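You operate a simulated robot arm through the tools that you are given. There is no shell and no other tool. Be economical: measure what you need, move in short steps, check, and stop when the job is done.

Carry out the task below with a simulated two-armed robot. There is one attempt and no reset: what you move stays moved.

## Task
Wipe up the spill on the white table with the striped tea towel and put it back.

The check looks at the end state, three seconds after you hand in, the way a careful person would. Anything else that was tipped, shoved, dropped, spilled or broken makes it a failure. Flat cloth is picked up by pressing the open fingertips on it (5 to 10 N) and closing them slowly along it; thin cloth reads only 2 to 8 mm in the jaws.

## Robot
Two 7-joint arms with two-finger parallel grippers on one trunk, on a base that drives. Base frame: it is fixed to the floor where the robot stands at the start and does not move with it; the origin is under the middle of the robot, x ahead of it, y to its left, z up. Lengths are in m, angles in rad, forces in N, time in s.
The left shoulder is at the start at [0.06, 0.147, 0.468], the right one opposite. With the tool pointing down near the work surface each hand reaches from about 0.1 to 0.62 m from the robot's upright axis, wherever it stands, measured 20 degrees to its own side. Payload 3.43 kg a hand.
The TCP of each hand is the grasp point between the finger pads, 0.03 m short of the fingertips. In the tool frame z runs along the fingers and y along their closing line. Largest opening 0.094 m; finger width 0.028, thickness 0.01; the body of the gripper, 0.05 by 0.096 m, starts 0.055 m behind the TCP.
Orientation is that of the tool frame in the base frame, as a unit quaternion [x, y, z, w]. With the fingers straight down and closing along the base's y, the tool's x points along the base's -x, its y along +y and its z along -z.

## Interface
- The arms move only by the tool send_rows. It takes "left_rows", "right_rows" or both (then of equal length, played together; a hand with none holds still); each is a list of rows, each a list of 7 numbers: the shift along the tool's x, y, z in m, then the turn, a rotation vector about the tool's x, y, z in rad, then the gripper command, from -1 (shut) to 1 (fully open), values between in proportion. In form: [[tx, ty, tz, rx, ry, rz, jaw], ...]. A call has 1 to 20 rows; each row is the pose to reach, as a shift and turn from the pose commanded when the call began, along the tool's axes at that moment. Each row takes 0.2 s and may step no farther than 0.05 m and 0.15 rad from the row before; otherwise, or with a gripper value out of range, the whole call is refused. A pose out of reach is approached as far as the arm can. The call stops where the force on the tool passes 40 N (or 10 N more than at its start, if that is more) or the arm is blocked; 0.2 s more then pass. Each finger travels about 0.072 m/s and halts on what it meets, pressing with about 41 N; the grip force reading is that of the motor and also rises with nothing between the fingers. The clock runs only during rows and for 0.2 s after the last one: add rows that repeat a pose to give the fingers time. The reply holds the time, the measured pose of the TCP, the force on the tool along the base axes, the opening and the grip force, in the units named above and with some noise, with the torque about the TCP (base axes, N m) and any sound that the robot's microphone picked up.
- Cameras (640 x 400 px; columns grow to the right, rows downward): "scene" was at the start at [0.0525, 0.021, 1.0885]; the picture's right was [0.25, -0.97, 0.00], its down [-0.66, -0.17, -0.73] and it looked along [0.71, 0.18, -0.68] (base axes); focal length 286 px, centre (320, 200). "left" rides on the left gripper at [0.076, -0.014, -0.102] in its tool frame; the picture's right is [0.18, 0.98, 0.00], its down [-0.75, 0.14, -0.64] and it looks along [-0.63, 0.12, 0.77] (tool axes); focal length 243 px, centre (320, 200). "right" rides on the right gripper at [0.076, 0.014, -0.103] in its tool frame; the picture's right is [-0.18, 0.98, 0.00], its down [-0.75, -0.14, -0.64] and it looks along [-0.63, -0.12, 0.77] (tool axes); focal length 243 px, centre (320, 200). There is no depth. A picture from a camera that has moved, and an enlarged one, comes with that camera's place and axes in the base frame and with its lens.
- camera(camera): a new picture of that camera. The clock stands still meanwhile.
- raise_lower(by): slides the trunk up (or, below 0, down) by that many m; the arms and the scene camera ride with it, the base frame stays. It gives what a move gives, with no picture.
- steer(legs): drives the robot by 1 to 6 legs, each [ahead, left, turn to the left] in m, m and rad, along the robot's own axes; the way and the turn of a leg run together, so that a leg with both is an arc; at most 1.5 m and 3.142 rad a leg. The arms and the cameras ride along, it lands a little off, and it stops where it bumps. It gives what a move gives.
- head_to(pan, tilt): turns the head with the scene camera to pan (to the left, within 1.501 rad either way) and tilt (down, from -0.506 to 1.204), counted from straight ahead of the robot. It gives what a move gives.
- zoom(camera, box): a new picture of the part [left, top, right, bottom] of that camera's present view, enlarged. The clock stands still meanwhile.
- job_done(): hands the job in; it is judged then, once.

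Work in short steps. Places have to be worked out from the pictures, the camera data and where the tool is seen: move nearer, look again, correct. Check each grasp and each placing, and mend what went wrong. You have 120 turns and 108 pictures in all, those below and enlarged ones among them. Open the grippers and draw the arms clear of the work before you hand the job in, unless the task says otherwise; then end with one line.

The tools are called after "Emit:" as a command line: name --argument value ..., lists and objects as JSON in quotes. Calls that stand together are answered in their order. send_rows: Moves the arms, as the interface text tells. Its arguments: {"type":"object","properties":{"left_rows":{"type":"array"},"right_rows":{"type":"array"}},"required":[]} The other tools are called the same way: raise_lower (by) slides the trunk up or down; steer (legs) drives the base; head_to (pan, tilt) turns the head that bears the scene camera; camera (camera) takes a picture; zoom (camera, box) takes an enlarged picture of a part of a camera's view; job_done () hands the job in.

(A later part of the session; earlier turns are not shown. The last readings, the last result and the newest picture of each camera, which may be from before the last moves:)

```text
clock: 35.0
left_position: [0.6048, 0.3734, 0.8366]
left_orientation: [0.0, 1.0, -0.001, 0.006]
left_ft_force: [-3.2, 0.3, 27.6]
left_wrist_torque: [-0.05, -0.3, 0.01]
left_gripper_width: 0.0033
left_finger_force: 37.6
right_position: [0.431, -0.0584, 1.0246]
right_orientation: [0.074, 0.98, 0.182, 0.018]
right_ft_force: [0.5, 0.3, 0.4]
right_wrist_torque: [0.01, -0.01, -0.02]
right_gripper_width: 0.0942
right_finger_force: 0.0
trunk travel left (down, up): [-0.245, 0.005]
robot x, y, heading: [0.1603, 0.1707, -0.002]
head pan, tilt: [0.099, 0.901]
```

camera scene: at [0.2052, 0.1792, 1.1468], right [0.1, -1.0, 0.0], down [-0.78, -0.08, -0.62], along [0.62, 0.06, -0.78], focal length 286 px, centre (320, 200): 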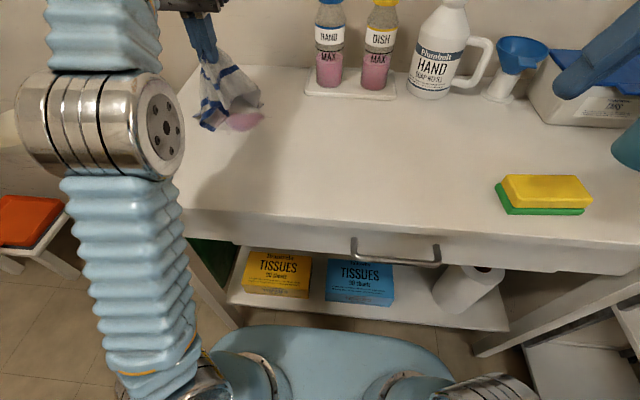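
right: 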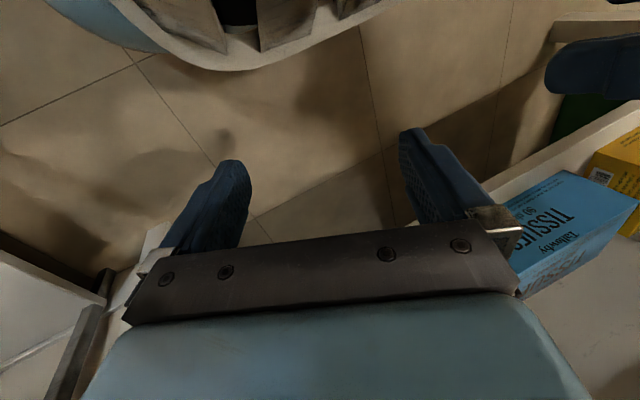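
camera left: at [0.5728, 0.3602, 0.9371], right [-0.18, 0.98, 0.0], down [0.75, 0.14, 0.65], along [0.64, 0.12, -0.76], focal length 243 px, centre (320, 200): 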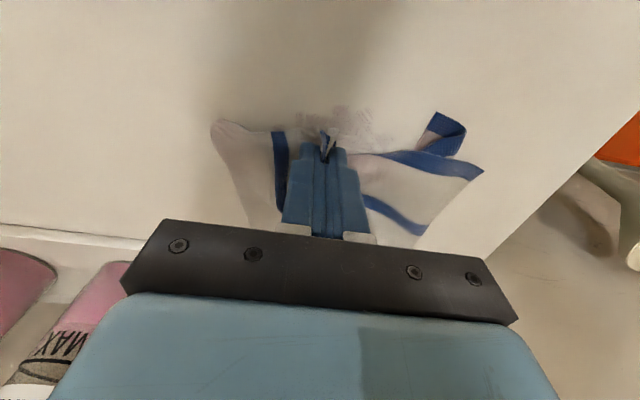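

27 N; I ease off 1 mm and raster along y while advancing in x.

Emit:
send_rows --left_rows '[[0, 0.0, -0.001, 0, 0, 0, -1], [0, 0.042, -0.001, 0, 0, 0, -1], [-0.006, 0.0, -0.001, 0, 0, 0, -1], [-0.012, -0.042, -0.001, 0, 0, 0, -1], [-0.018, 0.0, -0.001, 0, 0, 0, -1], [-0.024, 0.042, -0.001, 0, 0, 0, -1], [-0.03, 0.0, -0.001, 0, 0, 0, -1], [-0.036, -0.042, -0.001, 0, 0, 0, -1], [-0.042, 0.0, -0.001, 0, 0, 0, -1], [-0.048, 0.042, -0.001, 0, 0, 0, -1], [-0.054, 0.0, -0.001, 0, 0, 0, -1], [-0.06, -0.042, -0.001, 0, 0, 0, -1], [-0.066, 0.0, -0.001, 0, 0, 0, -1], [-0.072, 0.042, -0.001, 0, 0, 0, -1], [-0.078, 0.0, -0.001, 0, 0, 0, -1], [-0.084, -0.042, -0.001, 0, 0, 0, -1], [-0.09, 0.0, -0.001, 0, 0, 0, -1], [-0.096, 0.042, -0.001, 0, 0, 0, -1], [-0.1, 0.0, -0.001, 0, 0, 0, -1], [-0.105, -0.042, -0.001, 0, 0, 0, -1]]'

Emit:
send_rows --left_rows '[[0, 0.042, 0, 0, 0, 0, -1], [0.006, 0.084, 0, 0, 0, 0, -1], [0.012, 0.042, 0, 0, 0, 0, -1], [0.018, 0.0, 0, 0, 0, 0, -1], [0.024, 0.042, 0, 0, 0, 0, -1], [0.03, 0.084, 0, 0, 0, 0, -1], [0.036, 0.042, 0, 0, 0, 0, -1], [0.042, 0.0, 0, 0, 0, 0, -1], [0.048, 0.042, 0, 0, 0, 0, -1], [0.054, 0.084, 0, 0, 0, 0, -1], [0.06, 0.042, 0, 0, 0, 0, -1], [0.066, 0.0, 0, 0, 0, 0, -1], [0.072, 0.042, 0, 0, 0, 0, -1], [0.078, 0.084, 0, 0, 0, 0, -1], [0.084, 0.042, 0, 0, 0, 0, -1], [0.09, 0.0, 0, 0, 0, 0, -1], [0.09, 0.0, -0.03, 0, 0, 0, -1], [0.06, -0.03, -0.06, 0, 0, 0, -1], [0.05, -0.06, -0.1, 0, 0, 0, -1], [0.05, -0.09, -0.11, 0, 0, 0, -1]]'

Emit:
zoom --camera "left" --box '[320, 0, 640, 300]'

Emit:
zoom --camera "scene" --box '[160, 50, 360, 180]'

```text
clock: 36.6
left_position: [0.6309, 0.4041, 0.8362]
left_orientation: [-0.001, 1.0, 0.002, 0.007]
left_ft_force: [-1.9, 1.0, 19.4]
left_wrist_torque: [0.04, -0.2, 0.03]
left_gripper_width: 0.0031
left_finger_force: 37.7
right_position: [0.4303, -0.0588, 1.0227]
right_orientation: [0.075, 0.98, 0.182, 0.018]
right_ft_force: [-0.1, -0.5, -0.1]
right_wrist_torque: [-0.04, -0.05, -0.01]
right_gripper_width: 0.0941
right_finger_force: 0.0
trunk travel left (down, up): [-0.245, 0.005]
robot x, y, heading: [0.1581, 0.1684, -0.002]
head pan, tilt: [0.099, 0.901]
stopped in row 7 (left hand): the force on the tool passed its limit at 41 N (the readings are from after the stop); the commanded pose is now the measured one
```

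```text
refused: row 18 steps farther than a row can; nothing moved
```

```text
1.33 times, centred on (480, 150) of left
camera zoom: at [0.5524, 0.3892, 0.9369], right [-0.19, 0.98, 0.0], down [0.74, 0.14, 0.65], along [0.64, 0.12, -0.76], focal length 324 px, centre (107, 267)
```

zoom: 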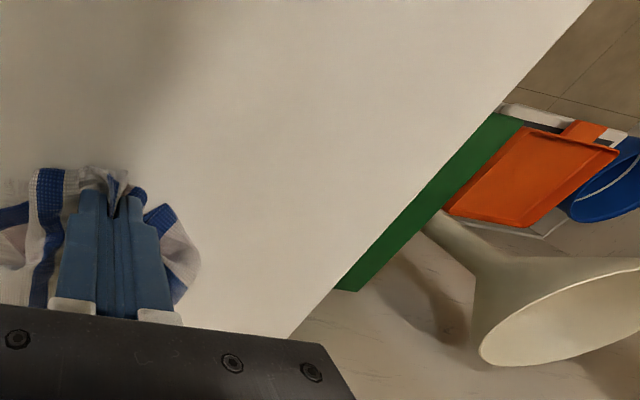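

```text
3.08 times, centred on (260, 115) of scene
camera zoom: at [0.2038, 0.1787, 1.1465], right [0.1, -1.0, 0.0], down [-0.78, -0.08, -0.62], along [0.62, 0.06, -0.78], focal length 879 px, centre (505, 462)
```

zoom: 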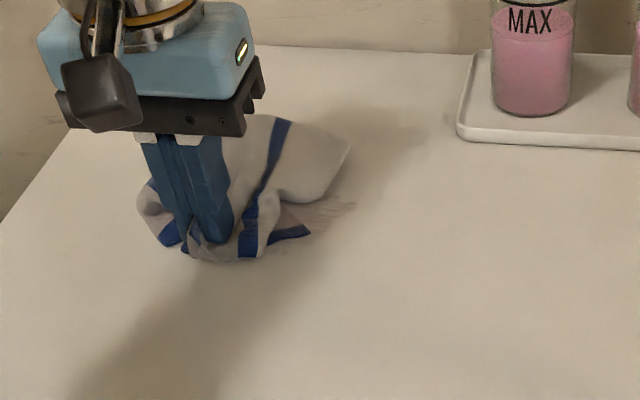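

The stroke stopped on a lump in the cloth (41 N). I continue from here with slower, lighter strokes.

Emit:
send_rows --left_rows '[[0, 0.0, -0.001, 0, 0, 0, -1], [0.005, -0.025, -0.001, 0, 0, 0, -1], [0.005, -0.05, -0.001, 0, 0, 0, -1], [0, -0.07, -0.001, 0, 0, 0, -1], [-0.01, -0.045, -0.001, 0, 0, 0, -1], [-0.01, -0.02, -0.001, 0, 0, 0, -1], [-0.01, 0.008, -0.001, 0, 0, 0, -1], [-0.022, -0.02, -0.001, 0, 0, 0, -1], [-0.022, -0.045, -0.001, 0, 0, 0, -1], [-0.022, -0.07, -0.001, 0, 0, 0, -1], [-0.034, -0.045, -0.001, 0, 0, 0, -1], [-0.034, -0.02, -0.001, 0, 0, 0, -1], [-0.034, 0.008, -0.001, 0, 0, 0, -1], [-0.046, -0.02, -0.001, 0, 0, 0, -1], [-0.046, -0.045, -0.001, 0, 0, 0, -1], [-0.046, -0.07, -0.001, 0, 0, 0, -1], [-0.058, -0.045, -0.001, 0, 0, 0, -1], [-0.058, -0.02, -0.001, 0, 0, 0, -1], [-0.058, 0.008, -0.001, 0, 0, 0, -1], [-0.068, -0.02, -0.001, 0, 0, 0, -1]]'

```text
clock: 40.8
left_position: [0.6985, 0.3853, 0.8363]
left_orientation: [-0.004, 1.0, 0.002, 0.006]
left_ft_force: [-0.6, 5.2, 27.2]
left_wrist_torque: [0.15, -0.35, 0.03]
left_gripper_width: 0.0034
left_finger_force: 37.7
right_position: [0.4295, -0.0589, 1.0231]
right_orientation: [0.075, 0.98, 0.181, 0.018]
right_ft_force: [-0.4, -1.3, 0.1]
right_wrist_torque: [0.03, 0.0, 0.02]
right_gripper_width: 0.0939
right_finger_force: 0.0
trunk travel left (down, up): [-0.245, 0.005]
robot x, y, heading: [0.1539, 0.1703, 0.0]
head pan, tilt: [0.099, 0.901]
```

The full raster completed. I lift away to inspect.

Emit:
send_rows --left_rows '[[0, 0, -0.03, 0, 0, 0, -1], [0, 0, -0.06, 0, 0, 0, -1], [0, 0, -0.1, 0, 0, 0, -1], [0.04, -0.02, -0.11, 0, 0, 0, -1], [0.05, -0.06, -0.11, 0, 0, 0, -1], [0.05, -0.1, -0.11, 0, 0, 0, -1], [0.05, -0.13, -0.11, 0, 0, 0, -1]]'

Emit:
zoom --camera "left" --box '[320, 0, 640, 300]'

Emit:
zoom --camera "scene" --box '[160, 50, 360, 180]'

```text
clock: 42.4
left_position: [0.6484, 0.2547, 0.9431]
left_orientation: [-0.002, 1.0, 0.001, 0.005]
left_ft_force: [0.1, 0.8, 0.0]
left_wrist_torque: [-0.01, -0.04, 0.03]
left_gripper_width: 0.003
left_finger_force: 37.3
left hand out of reach, approached as far as the arm can: row 3
right_position: [0.4324, -0.0588, 1.0239]
right_orientation: [0.076, 0.98, 0.182, 0.018]
right_ft_force: [-0.6, -0.1, -0.3]
right_wrist_torque: [-0.03, 0.0, 0.01]
right_gripper_width: 0.0941
right_finger_force: 0.0
trunk travel left (down, up): [-0.245, 0.005]
robot x, y, heading: [0.1559, 0.1698, -0.006]
head pan, tilt: [0.099, 0.901]
```

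```text
1.33 times, centred on (480, 150) of left
camera zoom: at [0.5705, 0.2405, 1.0436], right [-0.19, 0.98, 0.0], down [0.75, 0.14, 0.65], along [0.64, 0.12, -0.76], focal length 324 px, centre (107, 267)
```

zoom: 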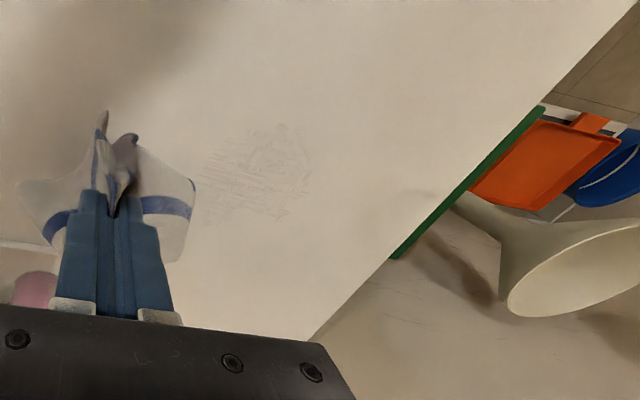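

```text
3.08 times, centred on (260, 115) of scene
camera zoom: at [0.2053, 0.1792, 1.1468], right [0.1, -1.0, 0.0], down [-0.78, -0.08, -0.62], along [0.62, 0.06, -0.78], focal length 879 px, centre (505, 462)
```

zoom: 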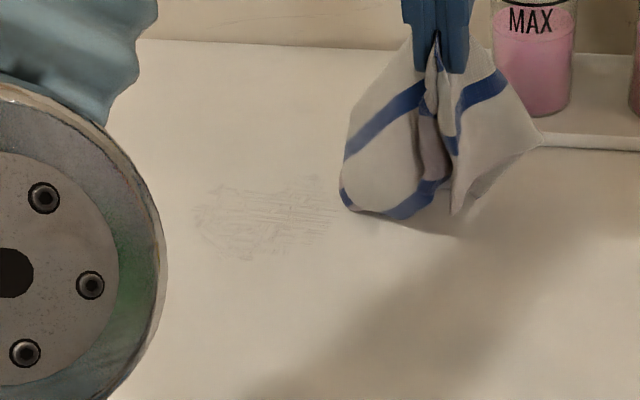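

Nearly gone; very faint streaks remain, so I make another pass over the same region.

Emit:
send_rows --left_rows '[[0.01, 0.04, 0, 0, 0, 0, -1], [0.03, 0.08, 0.01, 0, 0, 0, -1], [0.04, 0.085, 0.05, 0, 0, 0, -1], [0.04, 0.085, 0.09, 0, 0, 0, -1], [0.04, 0.085, 0.103, 0, 0, 0, -1], [0.04, 0.085, 0.106, 0, 0, 0, -1], [0.04, 0.085, 0.106, 0, 0, 0, -1]]'

Emit:
send_rows --left_rows '[[0, 0.025, 0, 0, 0, 0, -1], [0, 0.05, 0, 0, 0, 0, -1], [0, 0.075, 0, 0, 0, 0, -1], [-0.012, 0.05, 0, 0, 0, 0, -1], [-0.012, 0.025, 0, 0, 0, 0, -1], [-0.012, 0, 0, 0, 0, 0, -1], [-0.024, 0.025, 0, 0, 0, 0, -1], [-0.024, 0.05, 0, 0, 0, 0, -1], [-0.024, 0.08, 0, 0, 0, 0, -1], [-0.036, 0.05, 0, 0, 0, 0, -1], [-0.036, 0.025, 0, 0, 0, 0, -1], [-0.036, -0.005, 0, 0, 0, 0, -1], [-0.048, 0.025, 0, 0, 0, 0, -1], [-0.048, 0.05, 0, 0, 0, 0, -1], [-0.048, 0.08, 0, 0, 0, 0, -1], [-0.06, 0.05, 0, 0, 0, 0, -1], [-0.06, 0.025, 0, 0, 0, 0, -1], [-0.06, -0.005, 0, 0, 0, 0, -1], [-0.072, 0.025, 0, 0, 0, 0, -1], [-0.072, 0.05, 0, 0, 0, 0, -1]]'

```text
clock: 44.0
left_position: [0.6112, 0.3387, 0.8389]
left_orientation: [-0.003, 1.0, 0.001, 0.004]
left_ft_force: [0.1, 0.7, 5.4]
left_wrist_torque: [0.06, 0.03, -0.01]
left_gripper_width: 0.0031
left_finger_force: 37.8
right_position: [0.4317, -0.0572, 1.0238]
right_orientation: [0.075, 0.98, 0.182, 0.017]
right_ft_force: [-0.4, 0.2, -0.3]
right_wrist_torque: [0.02, -0.01, 0.0]
right_gripper_width: 0.0941
right_finger_force: 0.0
trunk travel left (down, up): [-0.245, 0.005]
robot x, y, heading: [0.1589, 0.1725, -0.003]
head pan, tilt: [0.099, 0.901]
```

```text
clock: 48.2
left_position: [0.6812, 0.3872, 0.8402]
left_orientation: [-0.002, 1.0, 0.002, 0.004]
left_ft_force: [-0.2, -0.1, 1.9]
left_wrist_torque: [-0.01, 0.03, -0.01]
left_gripper_width: 0.0033
left_finger_force: 37.4
right_position: [0.4314, -0.0573, 1.0239]
right_orientation: [0.075, 0.98, 0.182, 0.017]
right_ft_force: [-0.2, -0.4, -0.4]
right_wrist_torque: [0.05, -0.03, -0.03]
right_gripper_width: 0.0941
right_finger_force: 0.0
trunk travel left (down, up): [-0.245, 0.005]
robot x, y, heading: [0.1588, 0.1684, -0.0]
head pan, tilt: [0.099, 0.901]
```

Pressure was light (2–5 N) that time. I do a return pass with strokes along x, 2 mm deeper.

Emit:
send_rows --left_rows '[[-0.02, 0.02, 0.002, 0, 0, 0, -1], [0.01, 0.02, 0.002, 0, 0, 0, -1], [0.04, 0.02, 0.002, 0, 0, 0, -1], [0.065, 0.02, 0.002, 0, 0, 0, -1], [0.065, 0.005, 0.002, 0, 0, 0, -1], [0.035, 0.005, 0.002, 0, 0, 0, -1], [0.005, 0.005, 0.002, 0, 0, 0, -1], [-0.022, 0.005, 0.002, 0, 0, 0, -1], [-0.022, -0.01, 0.002, 0, 0, 0, -1], [0.005, -0.01, 0.002, 0, 0, 0, -1], [0.035, -0.01, 0.002, 0, 0, 0, -1], [0.065, -0.01, 0.002, 0, 0, 0, -1], [0.065, -0.025, 0.002, 0, 0, 0, -1], [0.035, -0.025, 0.002, 0, 0, 0, -1], [0.005, -0.025, 0.002, 0, 0, 0, -1], [-0.022, -0.025, 0.002, 0, 0, 0, -1], [-0.022, -0.042, 0.002, 0, 0, 0, -1], [0.005, -0.042, 0.002, 0, 0, 0, -1], [0.035, -0.042, 0.002, 0, 0, 0, -1], [0.065, -0.05, 0.002, 0, 0, 0, -1]]'

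Emit:
send_rows --left_rows '[[0, 0, -0.03, 0, 0, 0, -1], [0, 0, -0.06, 0, 0, 0, -1], [0, 0, -0.1, 0, 0, 0, -1], [-0.02, -0.04, -0.11, 0, 0, 0, -1], [-0.02, -0.08, -0.11, 0, 0, 0, -1], [-0.02, -0.1, -0.11, 0, 0, 0, -1], [-0.02, -0.1, -0.11, 0, 0, 0, -1]]'

Emit:
zoom --camera "left" --box '[320, 0, 640, 300]'

Emit:
zoom --camera "scene" --box '[160, 50, 360, 180]'

```text
clock: 52.4
left_position: [0.6174, 0.3396, 0.838]
left_orientation: [-0.001, 1.0, 0.002, 0.003]
left_ft_force: [1.3, -0.1, 4.4]
left_wrist_torque: [0.03, -0.03, -0.03]
left_gripper_width: 0.0035
left_finger_force: 37.8
right_position: [0.4313, -0.0581, 1.0247]
right_orientation: [0.075, 0.98, 0.182, 0.017]
right_ft_force: [1.0, -0.3, 0.3]
right_wrist_torque: [0.03, 0.03, -0.03]
right_gripper_width: 0.0941
right_finger_force: 0.0
trunk travel left (down, up): [-0.245, 0.005]
robot x, y, heading: [0.1618, 0.1697, -0.001]
head pan, tilt: [0.099, 0.901]
```

```text
clock: 54.0
left_position: [0.638, 0.2374, 0.9456]
left_orientation: [-0.003, 1.0, 0.001, 0.004]
left_ft_force: [0.8, -0.4, -0.2]
left_wrist_torque: [0.0, 0.0, 0.0]
left_gripper_width: 0.0032
left_finger_force: 37.9
right_position: [0.4327, -0.0589, 1.0228]
right_orientation: [0.076, 0.98, 0.182, 0.018]
right_ft_force: [-0.3, 0.4, -1.0]
right_wrist_torque: [0.01, -0.01, -0.02]
right_gripper_width: 0.0943
right_finger_force: 0.1
trunk travel left (down, up): [-0.245, 0.005]
robot x, y, heading: [0.1582, 0.1707, -0.008]
head pan, tilt: [0.099, 0.901]
```

```text
1.33 times, centred on (480, 150) of left
camera zoom: at [0.5589, 0.2235, 1.0468], right [-0.19, 0.98, 0.0], down [0.75, 0.14, 0.65], along [0.64, 0.12, -0.76], focal length 324 px, centre (107, 267)
```

zoom: 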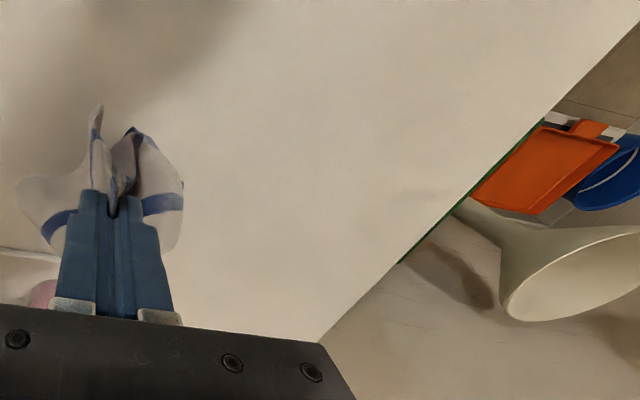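

```text
3.08 times, centred on (260, 115) of scene
camera zoom: at [0.2053, 0.179, 1.1468], right [0.1, -1.0, 0.0], down [-0.78, -0.08, -0.62], along [0.62, 0.06, -0.78], focal length 879 px, centre (505, 462)
```

zoom: 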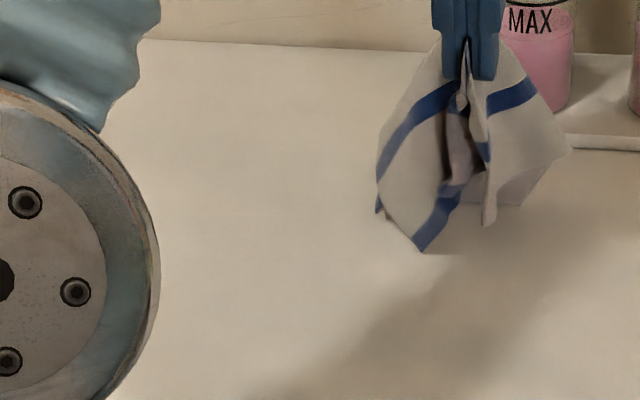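

The spill is gone. I carry the towel back, raised so the tail clears, then lay it tail-first by moving toward the robot while lowering, ending at the original fold spot (.53, .09).

Emit:
send_rows --left_rows '[[0, 0, -0.025, 0, 0, 0, -1], [-0.01, -0.04, -0.03, 0, 0, 0, -1], [-0.02, -0.08, -0.03, 0, 0, 0, -1], [-0.03, -0.12, -0.03, 0, 0, 0, -1], [-0.032, -0.147, -0.03, 0, 0, 0, -1], [-0.032, -0.147, -0.03, 0, 0, 0, -1], [-0.032, -0.147, -0.03, 0, 0, 0, -1], [-0.032, -0.147, -0.03, 0, 0, 0, -1]]'

Emit:
camera --camera "scene"

Emit:
camera --camera "left"

```text
clock: 55.8
left_position: [0.6125, 0.1558, 0.9432]
left_orientation: [-0.002, 1.0, 0.002, 0.004]
left_ft_force: [-0.4, -0.3, -0.5]
left_wrist_torque: [0.02, 0.02, -0.01]
left_gripper_width: 0.0032
left_finger_force: 37.3
left hand out of reach, approached as far as the arm can: row 1, 2, 3, 4, 5, 6, 7, 8
right_position: [0.4308, -0.0591, 1.0241]
right_orientation: [0.076, 0.98, 0.182, 0.018]
right_ft_force: [0.2, -0.2, 0.3]
right_wrist_torque: [-0.02, -0.01, 0.0]
right_gripper_width: 0.094
right_finger_force: 0.1
trunk travel left (down, up): [-0.245, 0.005]
robot x, y, heading: [0.159, 0.1686, 0.001]
head pan, tilt: [0.099, 0.901]
```

```text
72 pictures are left
camera scene: at [0.2051, 0.1791, 1.1468], right [0.1, -1.0, 0.0], down [-0.78, -0.08, -0.62], along [0.62, 0.06, -0.78], focal length 286 px, centre (320, 200)
```

scene: 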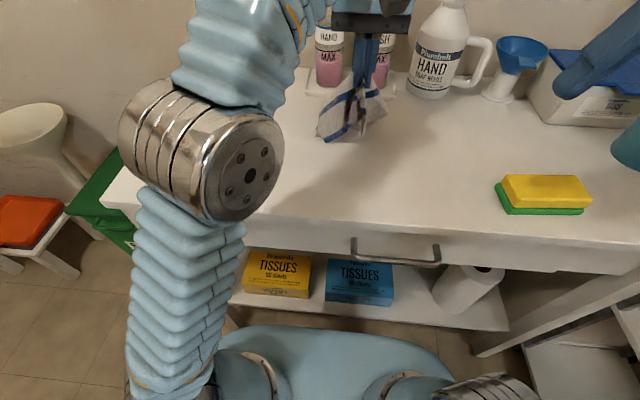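

```text
71 pictures are left
camera left: at [0.535, 0.1412, 1.0445], right [-0.19, 0.98, 0.0], down [0.75, 0.14, 0.65], along [0.64, 0.12, -0.76], focal length 243 px, centre (320, 200)
```

left: 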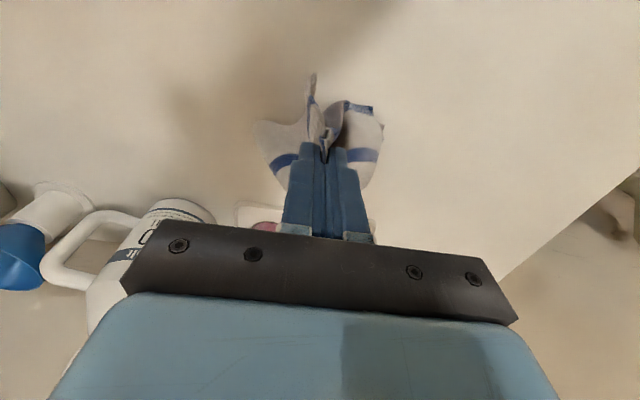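

At this height the reach is limiting, so I shift the base right by 0.065 and slightly ahead, which centres the hand on the towel's spot.

Emit:
steer --legs '[[0.02, -0.065, 0]]'

```text
clock: 56.8
left_position: [0.633, 0.091, 0.9438]
left_orientation: [-0.003, 1.0, 0.001, 0.004]
left_ft_force: [0.6, 0.8, -0.2]
left_wrist_torque: [-0.03, 0.0, -0.04]
left_gripper_width: 0.0031
left_finger_force: 37.6
right_position: [0.4518, -0.1232, 1.0241]
right_orientation: [0.074, 0.98, 0.182, 0.018]
right_ft_force: [0.5, 0.2, 0.0]
right_wrist_torque: [0.0, -0.01, 0.01]
right_gripper_width: 0.0941
right_finger_force: 0.0
trunk travel left (down, up): [-0.245, 0.005]
robot x, y, heading: [0.1765, 0.1021, -0.004]
head pan, tilt: [0.099, 0.901]
```

Hand at (.633, .091). I lay the towel down: forward and down so the tail touches near x≈.68, then draw back and down to x≈.525.

Emit:
send_rows --left_rows '[[-0.027, 0, 0.024, 0, 0, 0, -1], [-0.034, 0, 0.044, 0, 0, 0, -1], [-0.025, 0, 0.052, 0, 0, 0, -1], [-0.01, 0, 0.06, 0, 0, 0, -1], [0.008, 0, 0.068, 0, 0, 0, -1], [0.026, 0, 0.076, 0, 0, 0, -1], [0.044, 0, 0.084, 0, 0, 0, -1], [0.062, 0, 0.091, 0, 0, 0, -1], [0.08, 0, 0.098, 0, 0, 0, -1], [0.094, 0, 0.102, 0, 0, 0, -1], [0.104, 0, 0.105, 0, 0, 0, -1], [0.104, 0, 0.105, 0, 0, 0, -1]]'

Emit:
camera --camera "scene"

Emit:
camera --camera "left"

```text
clock: 59.4
left_position: [0.5301, 0.0911, 0.8384]
left_orientation: [-0.003, 1.0, 0.002, 0.004]
left_ft_force: [1.7, 0.0, 1.8]
left_wrist_torque: [0.03, -0.01, 0.03]
left_gripper_width: 0.0036
left_finger_force: 37.7
right_position: [0.4514, -0.124, 1.0223]
right_orientation: [0.075, 0.98, 0.182, 0.017]
right_ft_force: [-0.7, 0.0, 0.0]
right_wrist_torque: [0.0, 0.05, 0.02]
right_gripper_width: 0.0938
right_finger_force: 0.0
trunk travel left (down, up): [-0.245, 0.005]
robot x, y, heading: [0.1771, 0.1051, 0.0]
head pan, tilt: [0.099, 0.901]
```

```text
70 pictures are left
camera scene: at [0.2251, 0.1136, 1.1468], right [0.1, -1.0, 0.0], down [-0.78, -0.08, -0.62], along [0.62, 0.06, -0.78], focal length 286 px, centre (320, 200)
```

scene: 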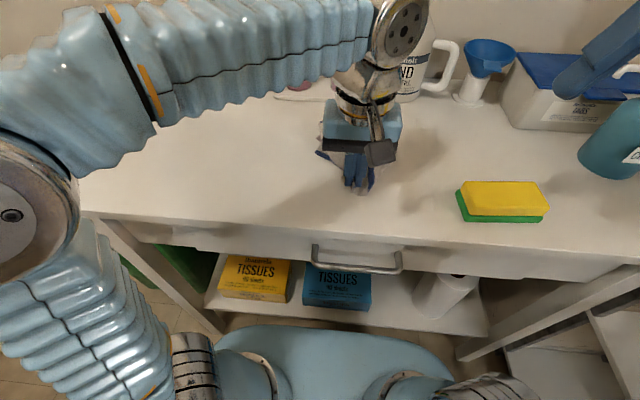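

```text
69 pictures are left
camera left: at [0.4519, 0.0762, 0.9389], right [-0.19, 0.98, 0.0], down [0.75, 0.14, 0.65], along [0.64, 0.12, -0.76], focal length 243 px, centre (320, 200)
```

left: 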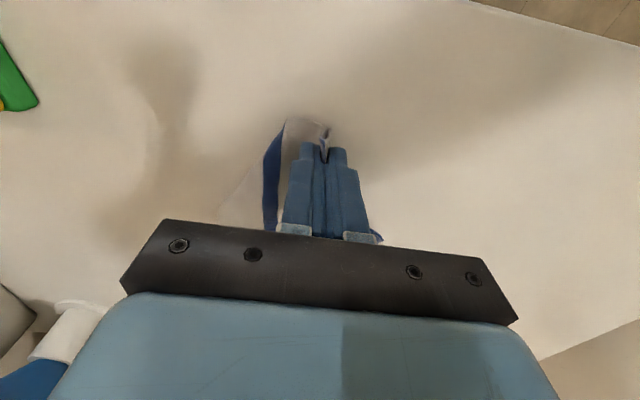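

The towel is at its spot, though somewhat bunched. I open the jaws slowly, lift straight up, back off, and look.

Emit:
send_rows --left_rows '[[0, 0, 0, 0, 0, 0, -0.8], [0, 0, 0, 0, 0, 0, -0.6], [0, 0, 0, 0, 0, 0, -0.4], [0, 0, 0, 0, 0, 0, -0.2], [0, 0, 0, 0, 0, 0, -0.1], [0, 0, -0.01, 0, 0, 0, -0.1], [0, 0, -0.03, 0, 0, 0, -0.1], [0, 0, -0.06, 0, 0, 0, -0.1], [0.03, 0.0, -0.09, 0, 0, 0, -0.1], [0.06, 0.0, -0.11, 0, 0, 0, 0], [0.09, 0.0, -0.12, 0, 0, 0, 0]]'

Emit:
camera --camera "left"

Emit:
zoom --camera "scene" --box '[240, 70, 440, 210]'

```text
clock: 61.8
left_position: [0.4388, 0.0899, 0.9599]
left_orientation: [-0.002, 1.0, 0.002, 0.003]
left_ft_force: [-0.1, -0.6, 0.0]
left_wrist_torque: [-0.01, 0.02, 0.04]
left_gripper_width: 0.0474
left_finger_force: 0.1
right_position: [0.4518, -0.122, 1.0234]
right_orientation: [0.075, 0.98, 0.182, 0.017]
right_ft_force: [0.6, -0.7, 0.7]
right_wrist_torque: [0.0, 0.01, -0.03]
right_gripper_width: 0.094
right_finger_force: 0.2
trunk travel left (down, up): [-0.245, 0.005]
robot x, y, heading: [0.1786, 0.1089, -0.004]
head pan, tilt: [0.099, 0.901]
```

```text
68 pictures are left
camera left: at [0.3614, 0.0758, 1.0602], right [-0.19, 0.98, 0.0], down [0.75, 0.14, 0.65], along [0.64, 0.12, -0.76], focal length 243 px, centre (320, 200)
```

left: 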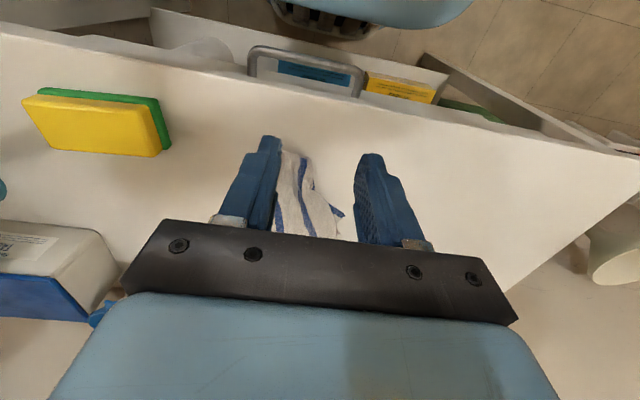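

```text
2.86 times, centred on (340, 140) of scene
camera zoom: at [0.2253, 0.1136, 1.1468], right [0.1, -1.0, 0.0], down [-0.78, -0.08, -0.62], along [0.62, 0.06, -0.78], focal length 816 px, centre (263, 371)
```

zoom: 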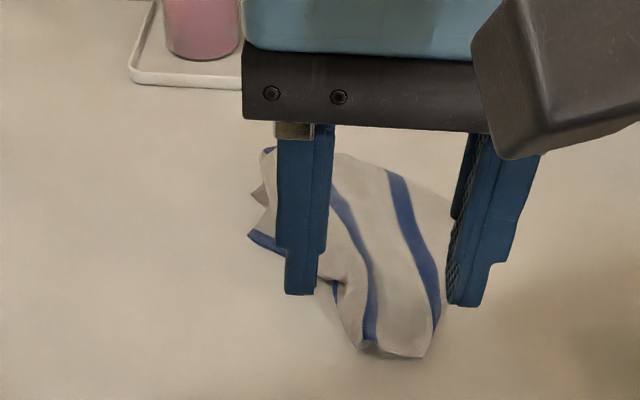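

The towel is back in its place but narrow and rumpled. I move the hand left for a clear view of how it lies.

Emit:
send_rows --left_rows '[[0, 0.04, 0, 0, 0, 0, 0], [0, 0.08, 0, 0, 0, 0, 0], [0, 0.12, 0, 0, 0, 0, 0], [0, 0.16, 0, 0, 0, 0, 0], [0, 0.2, 0, 0, 0, 0, 0]]'

Emit:
zoom --camera "scene" --box '[240, 70, 440, 210]'

Emit:
camera --camera "scene"

```text
clock: 63.0
left_position: [0.4387, 0.2906, 0.9556]
left_orientation: [-0.001, 1.0, 0.003, 0.004]
left_ft_force: [-0.5, -0.6, 0.1]
left_wrist_torque: [0.01, 0.0, 0.03]
left_gripper_width: 0.0469
left_finger_force: 0.0
right_position: [0.4511, -0.1222, 1.0224]
right_orientation: [0.075, 0.98, 0.182, 0.017]
right_ft_force: [-0.2, 0.6, -0.8]
right_wrist_torque: [-0.01, 0.01, 0.0]
right_gripper_width: 0.0939
right_finger_force: 0.0
trunk travel left (down, up): [-0.245, 0.005]
robot x, y, heading: [0.1779, 0.1043, 0.001]
head pan, tilt: [0.099, 0.901]
```

```text
2.86 times, centred on (340, 140) of scene
camera zoom: at [0.2252, 0.1135, 1.1468], right [0.1, -1.0, 0.0], down [-0.78, -0.08, -0.62], along [0.62, 0.06, -0.78], focal length 816 px, centre (263, 371)
```

zoom: 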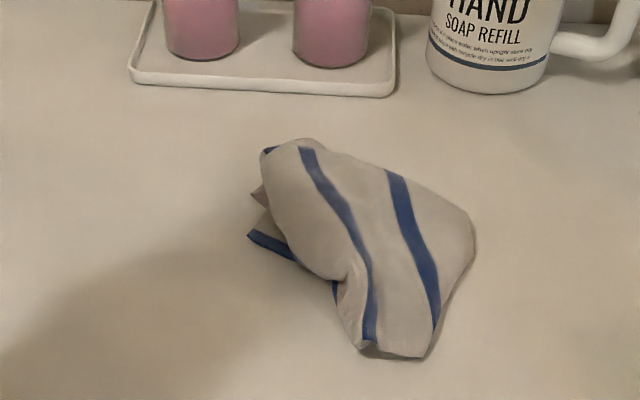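

```text
65 pictures are left
camera scene: at [0.2252, 0.1135, 1.1468], right [0.1, -1.0, 0.0], down [-0.78, -0.08, -0.62], along [0.62, 0.06, -0.78], focal length 286 px, centre (320, 200)
```

scene: 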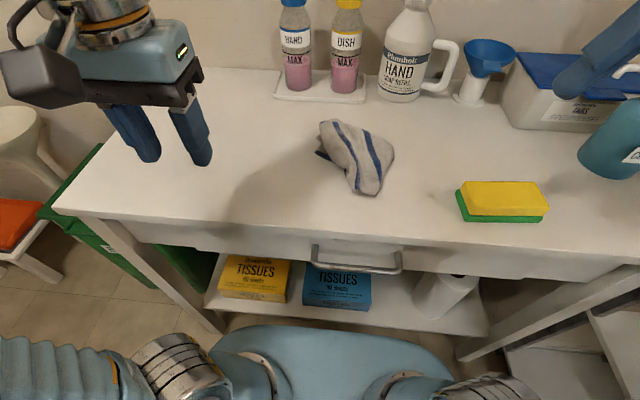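

The spill is gone and the towel's centre is right (~(.60, .085)), but its left half is tucked under. I will pin the right part with the right hand and pull the left flap out. First the right hand, jaws closed and straightened, goes above the towel's right side.

Emit:
send_rows --right_rows '[[-0.02, 0.0214, 0.03, 0.061, 0, 0, 0.5], [-0.041, 0.0428, 0.06, 0.122, 0, 0, 0], [-0.061, 0.0642, 0.09, 0.183, 0, 0, -0.5], [-0.081, 0.0856, 0.12, 0.244, 0, 0, -1], [-0.102, 0.107, 0.151, 0.305, 0, 0, -1], [-0.122, 0.1284, 0.181, 0.365, 0, 0, -1], [-0.122, 0.1284, 0.181, 0.365, 0, 0, -1]]' --left_rows '[[0, 0, 0, 0, 0, 0.14, 0], [0, 0, 0, 0, 0, 0.28, 0], [0, 0, 0, 0, 0, 0.42, 0], [0, 0, 0, 0, 0, 0.56, 0], [0, 0, 0, 0, 0, 0.7, 0], [0, 0, 0, 0, 0, 0.84, 0], [0, 0, 0, 0, 0, 0.98, 0]]'

Emit:
camera --camera "scene"

Emit:
camera --camera "right"

```text
clock: 64.6
left_position: [0.4387, 0.2902, 0.9581]
left_orientation: [0.47, 0.883, 0.003, 0.002]
left_ft_force: [1.4, -0.5, -0.4]
left_wrist_torque: [0.02, 0.01, 0.0]
left_gripper_width: 0.0469
left_finger_force: 0.1
right_position: [0.6018, 0.039, 0.8987]
right_orientation: [0.078, 0.997, 0.001, 0.003]
right_ft_force: [0.7, 0.8, 0.8]
right_wrist_torque: [-0.03, 0.04, 0.01]
right_gripper_width: 0.0
right_finger_force: 32.8
trunk travel left (down, up): [-0.245, 0.005]
robot x, y, heading: [0.1772, 0.1079, 0.002]
head pan, tilt: [0.099, 0.901]
```

```text
64 pictures are left
camera scene: at [0.2254, 0.1139, 1.1468], right [0.1, -1.0, 0.0], down [-0.78, -0.08, -0.62], along [0.62, 0.06, -0.78], focal length 286 px, centre (320, 200)
```

scene: 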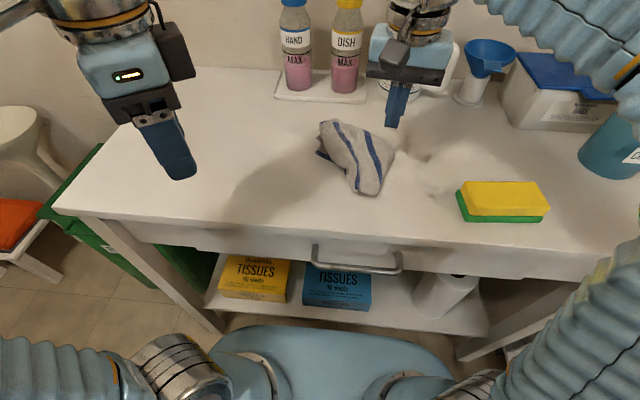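

```text
63 pictures are left
camera right: at [0.528, 0.0647, 1.0022], right [0.33, 0.94, 0.0], down [0.72, -0.26, 0.65], along [0.61, -0.21, -0.76], focal length 243 px, centre (320, 200)
```

right: 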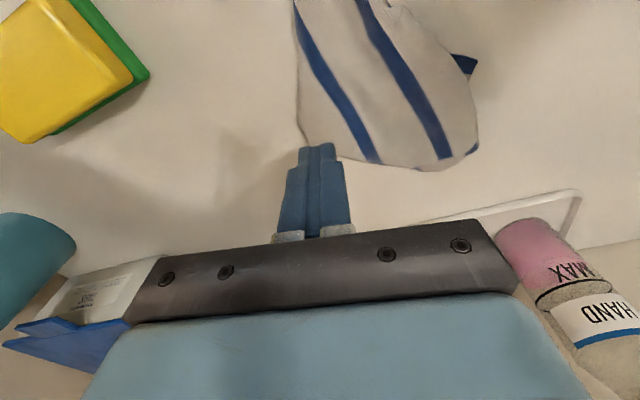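

From the right camera, the towel's right-back corner is at (.613, .018). I pin at about (.585, .045), lowering slowly.

Emit:
send_rows --right_rows '[[0.008, 0.002, 0.015, 0, 0, 0, -1], [0.0167, 0.0035, 0.03, 0, 0, 0, -1], [0.0167, 0.0035, 0.042, 0, 0, 0, -1], [0.0167, 0.0035, 0.05, 0, 0, 0, -1], [0.0167, 0.0035, 0.055, 0, 0, 0, -1], [0.0167, 0.0035, 0.058, 0, 0, 0, -1], [0.0167, 0.0035, 0.06, 0, 0, 0, -1]]' --left_rows '[[0, 0, 0, 0, 0, 0.14, 0], [0, 0, 0, 0, 0, 0.28, 0], [0, 0, 0, 0, 0, 0.42, 0], [0, 0, 0, 0, 0, 0.56, 0], [0, 0, 0, 0, 0, 0.59, 0], [0, 0, 0, 0, 0, 0.59, 0], [0, 0, 0, 0, 0, 0.59, 0]]'

Emit:
camera --camera "left"

Emit:
zoom --camera "scene" --box '[240, 70, 440, 210]'

```text
clock: 66.2
left_position: [0.4379, 0.2894, 0.9571]
left_orientation: [0.705, 0.709, 0.004, 0.002]
left_ft_force: [1.0, 0.3, -0.4]
left_wrist_torque: [0.02, 0.0, 0.01]
left_gripper_width: 0.0468
left_finger_force: 0.0
right_position: [0.5862, 0.0465, 0.8407]
right_orientation: [0.076, 0.997, 0.001, 0.005]
right_ft_force: [-0.4, 0.2, 0.3]
right_wrist_torque: [-0.02, 0.03, -0.03]
right_gripper_width: 0.0
right_finger_force: 32.7
trunk travel left (down, up): [-0.245, 0.005]
robot x, y, heading: [0.1769, 0.1076, -0.004]
head pan, tilt: [0.099, 0.901]
```

```text
62 pictures are left
camera left: at [0.4217, 0.366, 1.0592], right [0.98, 0.19, 0.01], down [0.14, -0.75, 0.64], along [0.13, -0.63, -0.77], focal length 243 px, centre (320, 200)
```

left: 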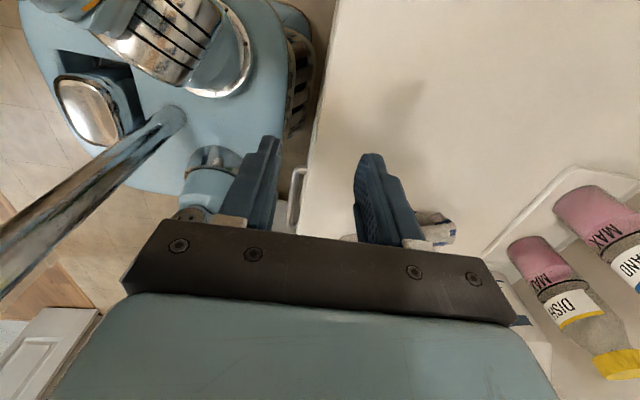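

```text
2.86 times, centred on (340, 140) of scene
camera zoom: at [0.2252, 0.1137, 1.1468], right [0.1, -1.0, 0.0], down [-0.78, -0.08, -0.62], along [0.62, 0.06, -0.78], focal length 816 px, centre (263, 371)
```

zoom: 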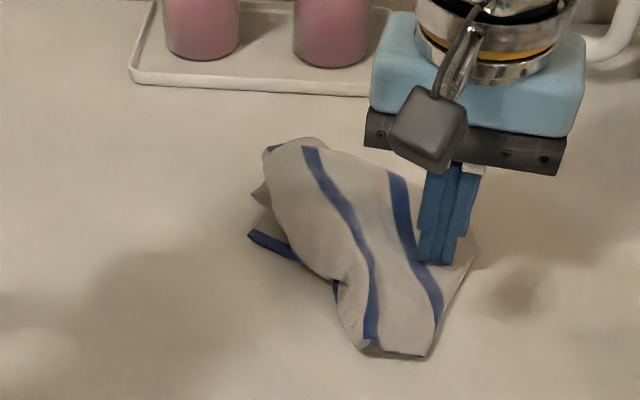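

The right hand is just above the cloth. I bring the left hand over near the flap, staying clear of the right hand, to see it close up.

Emit:
send_rows --left_rows '[[-0.01, 0.04, 0.01, 0, 0, 0, 0], [-0.02, 0.08, 0.02, 0, 0, 0, 0], [-0.04, 0.12, 0.03, 0, 0, 0, 0], [-0.06, 0.155, 0.04, 0, 0, 0, 0], [-0.09, 0.162, 0.05, 0, 0, 0, 0], [-0.105, 0.162, 0.055, 0, 0, 0, 0], [-0.105, 0.162, 0.055, 0, 0, 0, 0]]'

Emit:
camera --camera "left"

Emit:
zoom --camera "scene" --box '[240, 70, 440, 210]'

```text
clock: 67.8
left_position: [0.5999, 0.1867, 0.905]
left_orientation: [0.705, 0.709, 0.005, 0.002]
left_ft_force: [0.5, 0.0, 0.2]
left_wrist_torque: [0.01, 0.02, -0.01]
left_gripper_width: 0.047
left_finger_force: 0.0
right_position: [0.5855, 0.0466, 0.8407]
right_orientation: [0.077, 0.997, 0.002, 0.004]
right_ft_force: [-0.7, 0.0, 0.5]
right_wrist_torque: [-0.05, 0.01, 0.02]
right_gripper_width: 0.0001
right_finger_force: 32.5
trunk travel left (down, up): [-0.245, 0.005]
robot x, y, heading: [0.1792, 0.1055, -0.002]
head pan, tilt: [0.099, 0.901]
```

```text
60 pictures are left
camera left: at [0.5839, 0.2626, 1.0064], right [0.98, 0.19, 0.01], down [0.14, -0.75, 0.64], along [0.13, -0.63, -0.77], focal length 243 px, centre (320, 200)
```

left: 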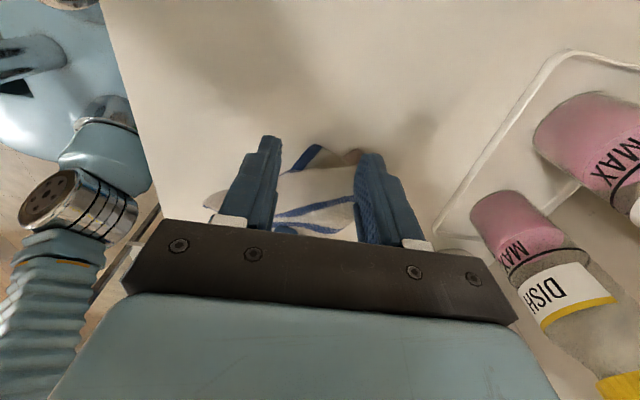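

```text
2.86 times, centred on (340, 140) of scene
camera zoom: at [0.2252, 0.1136, 1.1468], right [0.1, -1.0, 0.0], down [-0.78, -0.08, -0.62], along [0.62, 0.06, -0.78], focal length 816 px, centre (263, 371)
```

zoom: 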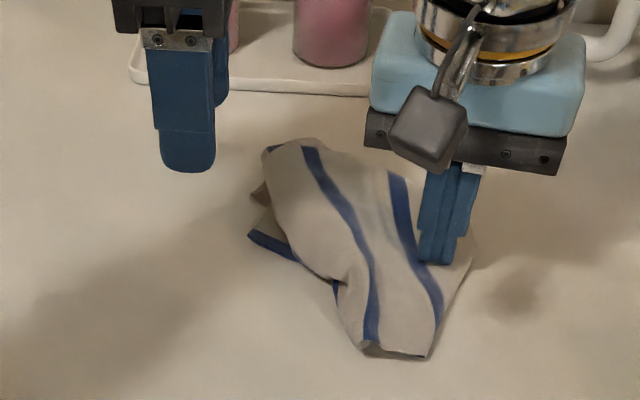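

Emit:
zoom --camera "left" --box '[180, 100, 460, 270]'

```text
2.29 times, centred on (320, 185) of left
camera zoom: at [0.5839, 0.2626, 1.0064], right [0.98, 0.19, 0.01], down [0.14, -0.75, 0.64], along [0.13, -0.63, -0.77], focal length 555 px, centre (320, 234)
```

zoom: 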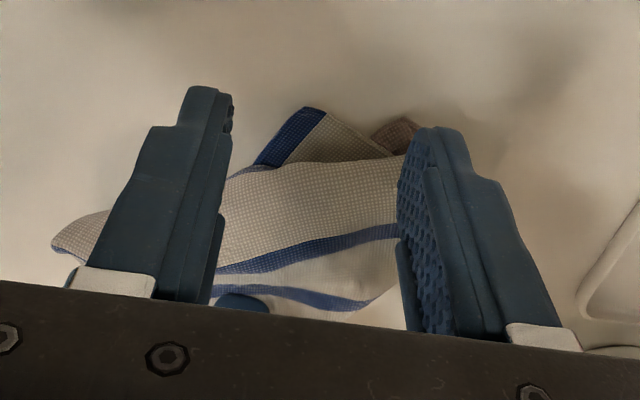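

The flap tip is at (.604, .158), its root near (.617, .144). First I press the right hand to pin.

Emit:
send_rows --right_rows '[[0, 0, 0.001, 0, 0, 0, -1], [0, 0, 0.002, 0, 0, 0, -1], [0, 0, 0.003, 0, 0, 0, -1], [0, 0, 0.004, 0, 0, 0, -1], [0, 0, 0.005, 0, 0, 0, -1], [0, 0, 0.005, 0, 0, 0, -1]]' --left_rows '[[-0.01, 0.004, 0.015, 0, 0, 0, 0], [-0.02, 0.008, 0.03, 0, 0, 0, 0], [-0.034, 0.008, 0.045, 0, 0, 0, 0], [-0.034, 0.008, 0.06, 0, 0, 0, 0], [-0.034, 0.008, 0.066, 0, 0, 0, 0], [-0.034, 0.008, 0.068, 0, 0, 0, 0]]'

```text
clock: 69.2
left_position: [0.6093, 0.1524, 0.8365]
left_orientation: [0.705, 0.709, 0.004, 0.001]
left_ft_force: [0.5, -0.3, 1.0]
left_wrist_torque: [-0.02, -0.05, 0.0]
left_gripper_width: 0.0474
left_finger_force: 0.1
right_position: [0.586, 0.0463, 0.8363]
right_orientation: [0.077, 0.997, 0.001, 0.003]
right_ft_force: [0.1, 0.5, 0.4]
right_wrist_torque: [0.0, 0.0, -0.03]
right_gripper_width: 0.0
right_finger_force: 33.1
trunk travel left (down, up): [-0.245, 0.005]
robot x, y, heading: [0.1779, 0.1035, -0.003]
head pan, tilt: [0.099, 0.901]
```

Both are near contact; I continue down gently on both.

Emit:
send_rows --right_rows '[[0, 0, 0.001, 0, 0, 0, -1], [0, 0, 0.002, 0, 0, 0, -1], [0, 0, 0.003, 0, 0, 0, -1], [0, 0, 0.0035, 0, 0, 0, -1], [0, 0, 0.0035, 0, 0, 0, -1]]' --left_rows '[[0, 0, 0.001, 0, 0, 0, 0], [0, 0, 0.002, 0, 0, 0, 0], [0, 0, 0.003, 0, 0, 0, 0], [0, 0, 0.0035, 0, 0, 0, 0], [0, 0, 0.0035, 0, 0, 0, 0]]'

```text
clock: 70.4
left_position: [0.6088, 0.1519, 0.8344]
left_orientation: [0.705, 0.709, 0.004, 0.003]
left_ft_force: [-1.3, 1.3, 22.5]
left_wrist_torque: [-0.09, -0.73, 0.05]
left_gripper_width: 0.0469
left_finger_force: 0.9
right_position: [0.5856, 0.0468, 0.8338]
right_orientation: [0.077, 0.997, 0.001, 0.005]
right_ft_force: [1.8, -0.3, 3.0]
right_wrist_torque: [0.0, -0.02, -0.01]
right_gripper_width: 0.0001
right_finger_force: 33.1
trunk travel left (down, up): [-0.245, 0.005]
robot x, y, heading: [0.1793, 0.1066, 0.004]
head pan, tilt: [0.099, 0.901]
```

Left reads 22 N and right 3 N. I ease the left off, press the right a bit more, then close the left slowly.

Emit:
send_rows --right_rows '[[0, 0, 0.0005, 0, 0, 0, -1], [0, 0, 0.001, 0, 0, 0, -1], [0, 0, 0.001, 0, 0, 0, -1], [0, 0, 0.001, 0, 0, 0, -1], [0, 0, 0.001, 0, 0, 0, -1], [0, 0, 0.001, 0, 0, 0, -1], [0, 0, 0.001, 0, 0, 0, -1], [0, 0, 0.001, 0, 0, 0, -1], [0, 0, 0.001, 0, 0, 0, -1], [0, 0, 0.001, 0, 0, 0, -1], [0, 0, 0.001, 0, 0, 0, -1], [0, 0, 0.001, 0, 0, 0, -1], [0, 0, 0.001, 0, 0, 0, -1]]' --left_rows '[[0, 0, -0.001, 0, 0, 0, 0], [0, 0, -0.001, 0, 0, 0, -0.1], [0, 0, -0.001, 0, 0, 0, -0.2], [0, 0, -0.001, 0, 0, 0, -0.3], [0, 0, -0.001, 0, 0, 0, -0.4], [0, 0, -0.001, 0, 0, 0, -0.5], [0, 0, -0.001, 0, 0, 0, -0.6], [0, 0, -0.001, 0, 0, 0, -0.7], [0, 0, -0.001, 0, 0, 0, -0.8], [0, 0, -0.001, 0, 0, 0, -0.9], [0, 0, -0.001, 0, 0, 0, -1], [0, 0, -0.001, 0, 0, 0, -1], [0, 0, -0.001, 0, 0, 0, -1]]'

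Emit:
zoom --camera "scene" --box '[240, 70, 440, 210]'

Emit:
zoom --camera "left" --box '[180, 60, 460, 250]'

```text
clock: 73.2
left_position: [0.609, 0.1521, 0.8355]
left_orientation: [0.705, 0.709, 0.004, 0.001]
left_ft_force: [0.3, -2.4, 12.3]
left_wrist_torque: [-0.17, -0.11, -0.03]
left_gripper_width: 0.0024
left_finger_force: 37.1
right_position: [0.5856, 0.047, 0.8345]
right_orientation: [0.077, 0.997, 0.002, 0.004]
right_ft_force: [1.4, 2.9, 20.0]
right_wrist_torque: [0.19, 0.16, -0.01]
right_gripper_width: 0.0002
right_finger_force: 32.7
trunk travel left (down, up): [-0.245, 0.005]
robot x, y, heading: [0.1785, 0.1065, -0.005]
head pan, tilt: [0.099, 0.901]
```

```text
2.86 times, centred on (340, 140) of scene
camera zoom: at [0.2237, 0.1137, 1.1469], right [0.1, -1.0, 0.0], down [-0.78, -0.08, -0.62], along [0.62, 0.06, -0.78], focal length 816 px, centre (263, 371)
```

zoom: 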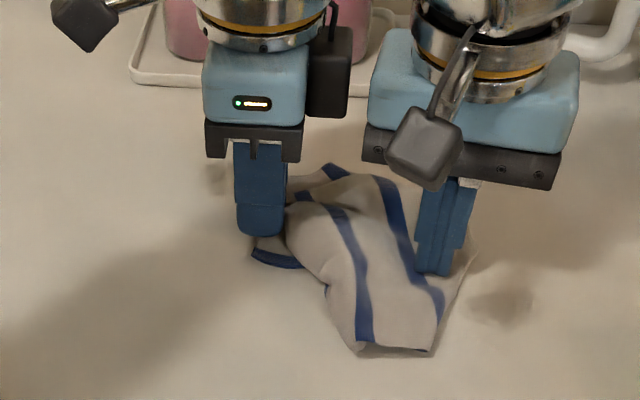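

```text
2.11 times, centred on (320, 155) of left
camera zoom: at [0.5923, 0.2282, 0.9362], right [0.98, 0.19, 0.01], down [0.14, -0.75, 0.64], along [0.13, -0.63, -0.77], focal length 511 px, centre (320, 295)
```

zoom: 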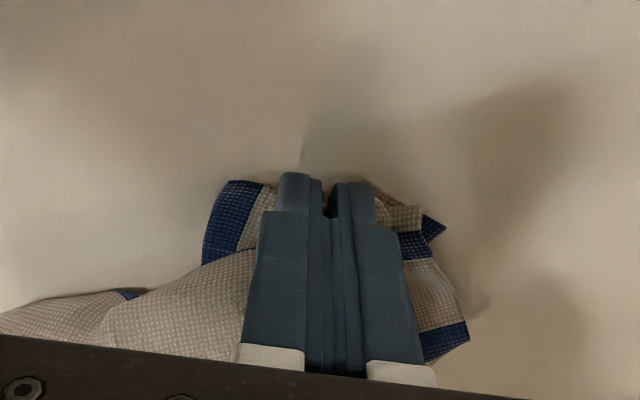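

Gripped (2.4 mm). I pull left with a small lift while the right hand pins.

Emit:
send_rows --left_rows '[[0.003, 0, -0.006, 0, 0, 0, -1], [0.01, 0, -0.01, 0, 0, 0, -1], [0.02, 0, -0.012, 0, 0, 0, -1], [0.03, 0, -0.012, 0, 0, 0, -1], [0.04, 0, -0.012, 0, 0, 0, -1], [0.04, 0, -0.012, 0, 0, 0, -1]]'

Emit:
zoom --camera "scene" --box '[240, 70, 440, 210]'

```text
clock: 74.6
left_position: [0.6086, 0.1915, 0.8458]
left_orientation: [0.706, 0.708, 0.004, 0.003]
left_ft_force: [-3.2, -16.0, -2.6]
left_wrist_torque: [-0.39, 0.09, -0.07]
left_gripper_width: 0.0021
left_finger_force: 36.7
right_position: [0.584, 0.0471, 0.8324]
right_orientation: [0.077, 0.997, 0.003, 0.004]
right_ft_force: [3.1, 11.0, 26.7]
right_wrist_torque: [0.5, 0.12, -0.09]
right_gripper_width: 0.0
right_finger_force: 33.2
trunk travel left (down, up): [-0.245, 0.005]
robot x, y, heading: [0.1791, 0.1054, -0.004]
head pan, tilt: [0.099, 0.901]
```

```text
2.86 times, centred on (340, 140) of scene
camera zoom: at [0.2241, 0.1134, 1.1469], right [0.1, -1.0, 0.0], down [-0.78, -0.08, -0.62], along [0.62, 0.06, -0.78], focal length 816 px, centre (263, 371)
```

zoom: 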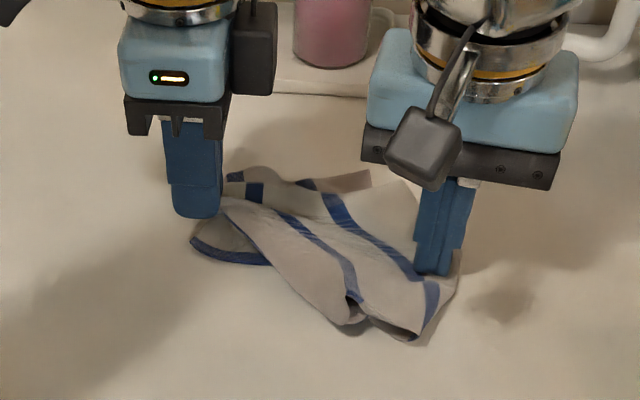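

It spread out and is now taut at 16 N, covering roughly the original y .02–.19. I relax slightly, lower, release, and lift both hands straight up.

Emit:
send_rows --left_rows '[[-0.002, 0, 0.004, 0, 0, 0, -1], [-0.003, 0, 0.009, 0, 0, 0, -1], [-0.003, 0, 0.009, 0, 0, 0, -0.8], [-0.003, 0, 0.009, 0, 0, 0, -0.6], [-0.003, 0, 0.009, 0, 0, 0, -0.45], [-0.003, 0, -0.005, 0, 0, 0, -0.4], [-0.003, 0, -0.03, 0, 0, 0, -0.4], [0.02, 0, -0.06, 0, 0, 0, -0.4], [0.06, 0, -0.08, 0, 0, 0, -0.4]]' --right_rows '[[0, 0, 0, 0, 0, 0, -1], [0, 0, 0, 0, 0, 0, -1], [0, 0, 0, 0, 0, 0, -1], [0, 0, 0, 0, 0, 0, -1], [0, 0, -0.002, 0, 0, 0, -1], [0, 0, -0.01, 0, 0, 0, -1], [0, 0, -0.04, 0, 0, 0, -1], [0, 0, -0.08, 0, 0, 0, -1], [0, -0.03, -0.11, 0, 0, 0, -1]]'

Emit:
zoom --camera "scene" --box '[240, 70, 440, 210]'

```text
clock: 76.6
left_position: [0.6096, 0.2508, 0.9257]
left_orientation: [0.705, 0.709, 0.004, 0.001]
left_ft_force: [-0.3, 0.0, -0.6]
left_wrist_torque: [0.01, 0.01, 0.02]
left_gripper_width: 0.0281
left_finger_force: 0.1
right_position: [0.5824, 0.018, 0.9421]
right_orientation: [0.077, 0.997, 0.001, 0.004]
right_ft_force: [-0.2, -0.1, -1.3]
right_wrist_torque: [-0.02, 0.03, -0.03]
right_gripper_width: 0.0
right_finger_force: 33.0
trunk travel left (down, up): [-0.245, 0.005]
robot x, y, heading: [0.1765, 0.1098, 0.006]
head pan, tilt: [0.099, 0.901]
```

```text
2.86 times, centred on (340, 140) of scene
camera zoom: at [0.2255, 0.1137, 1.1467], right [0.1, -1.0, 0.0], down [-0.78, -0.08, -0.62], along [0.62, 0.06, -0.78], focal length 816 px, centre (263, 371)
```

zoom: 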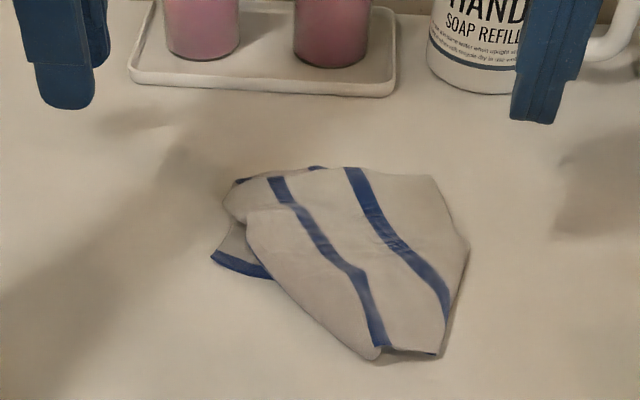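

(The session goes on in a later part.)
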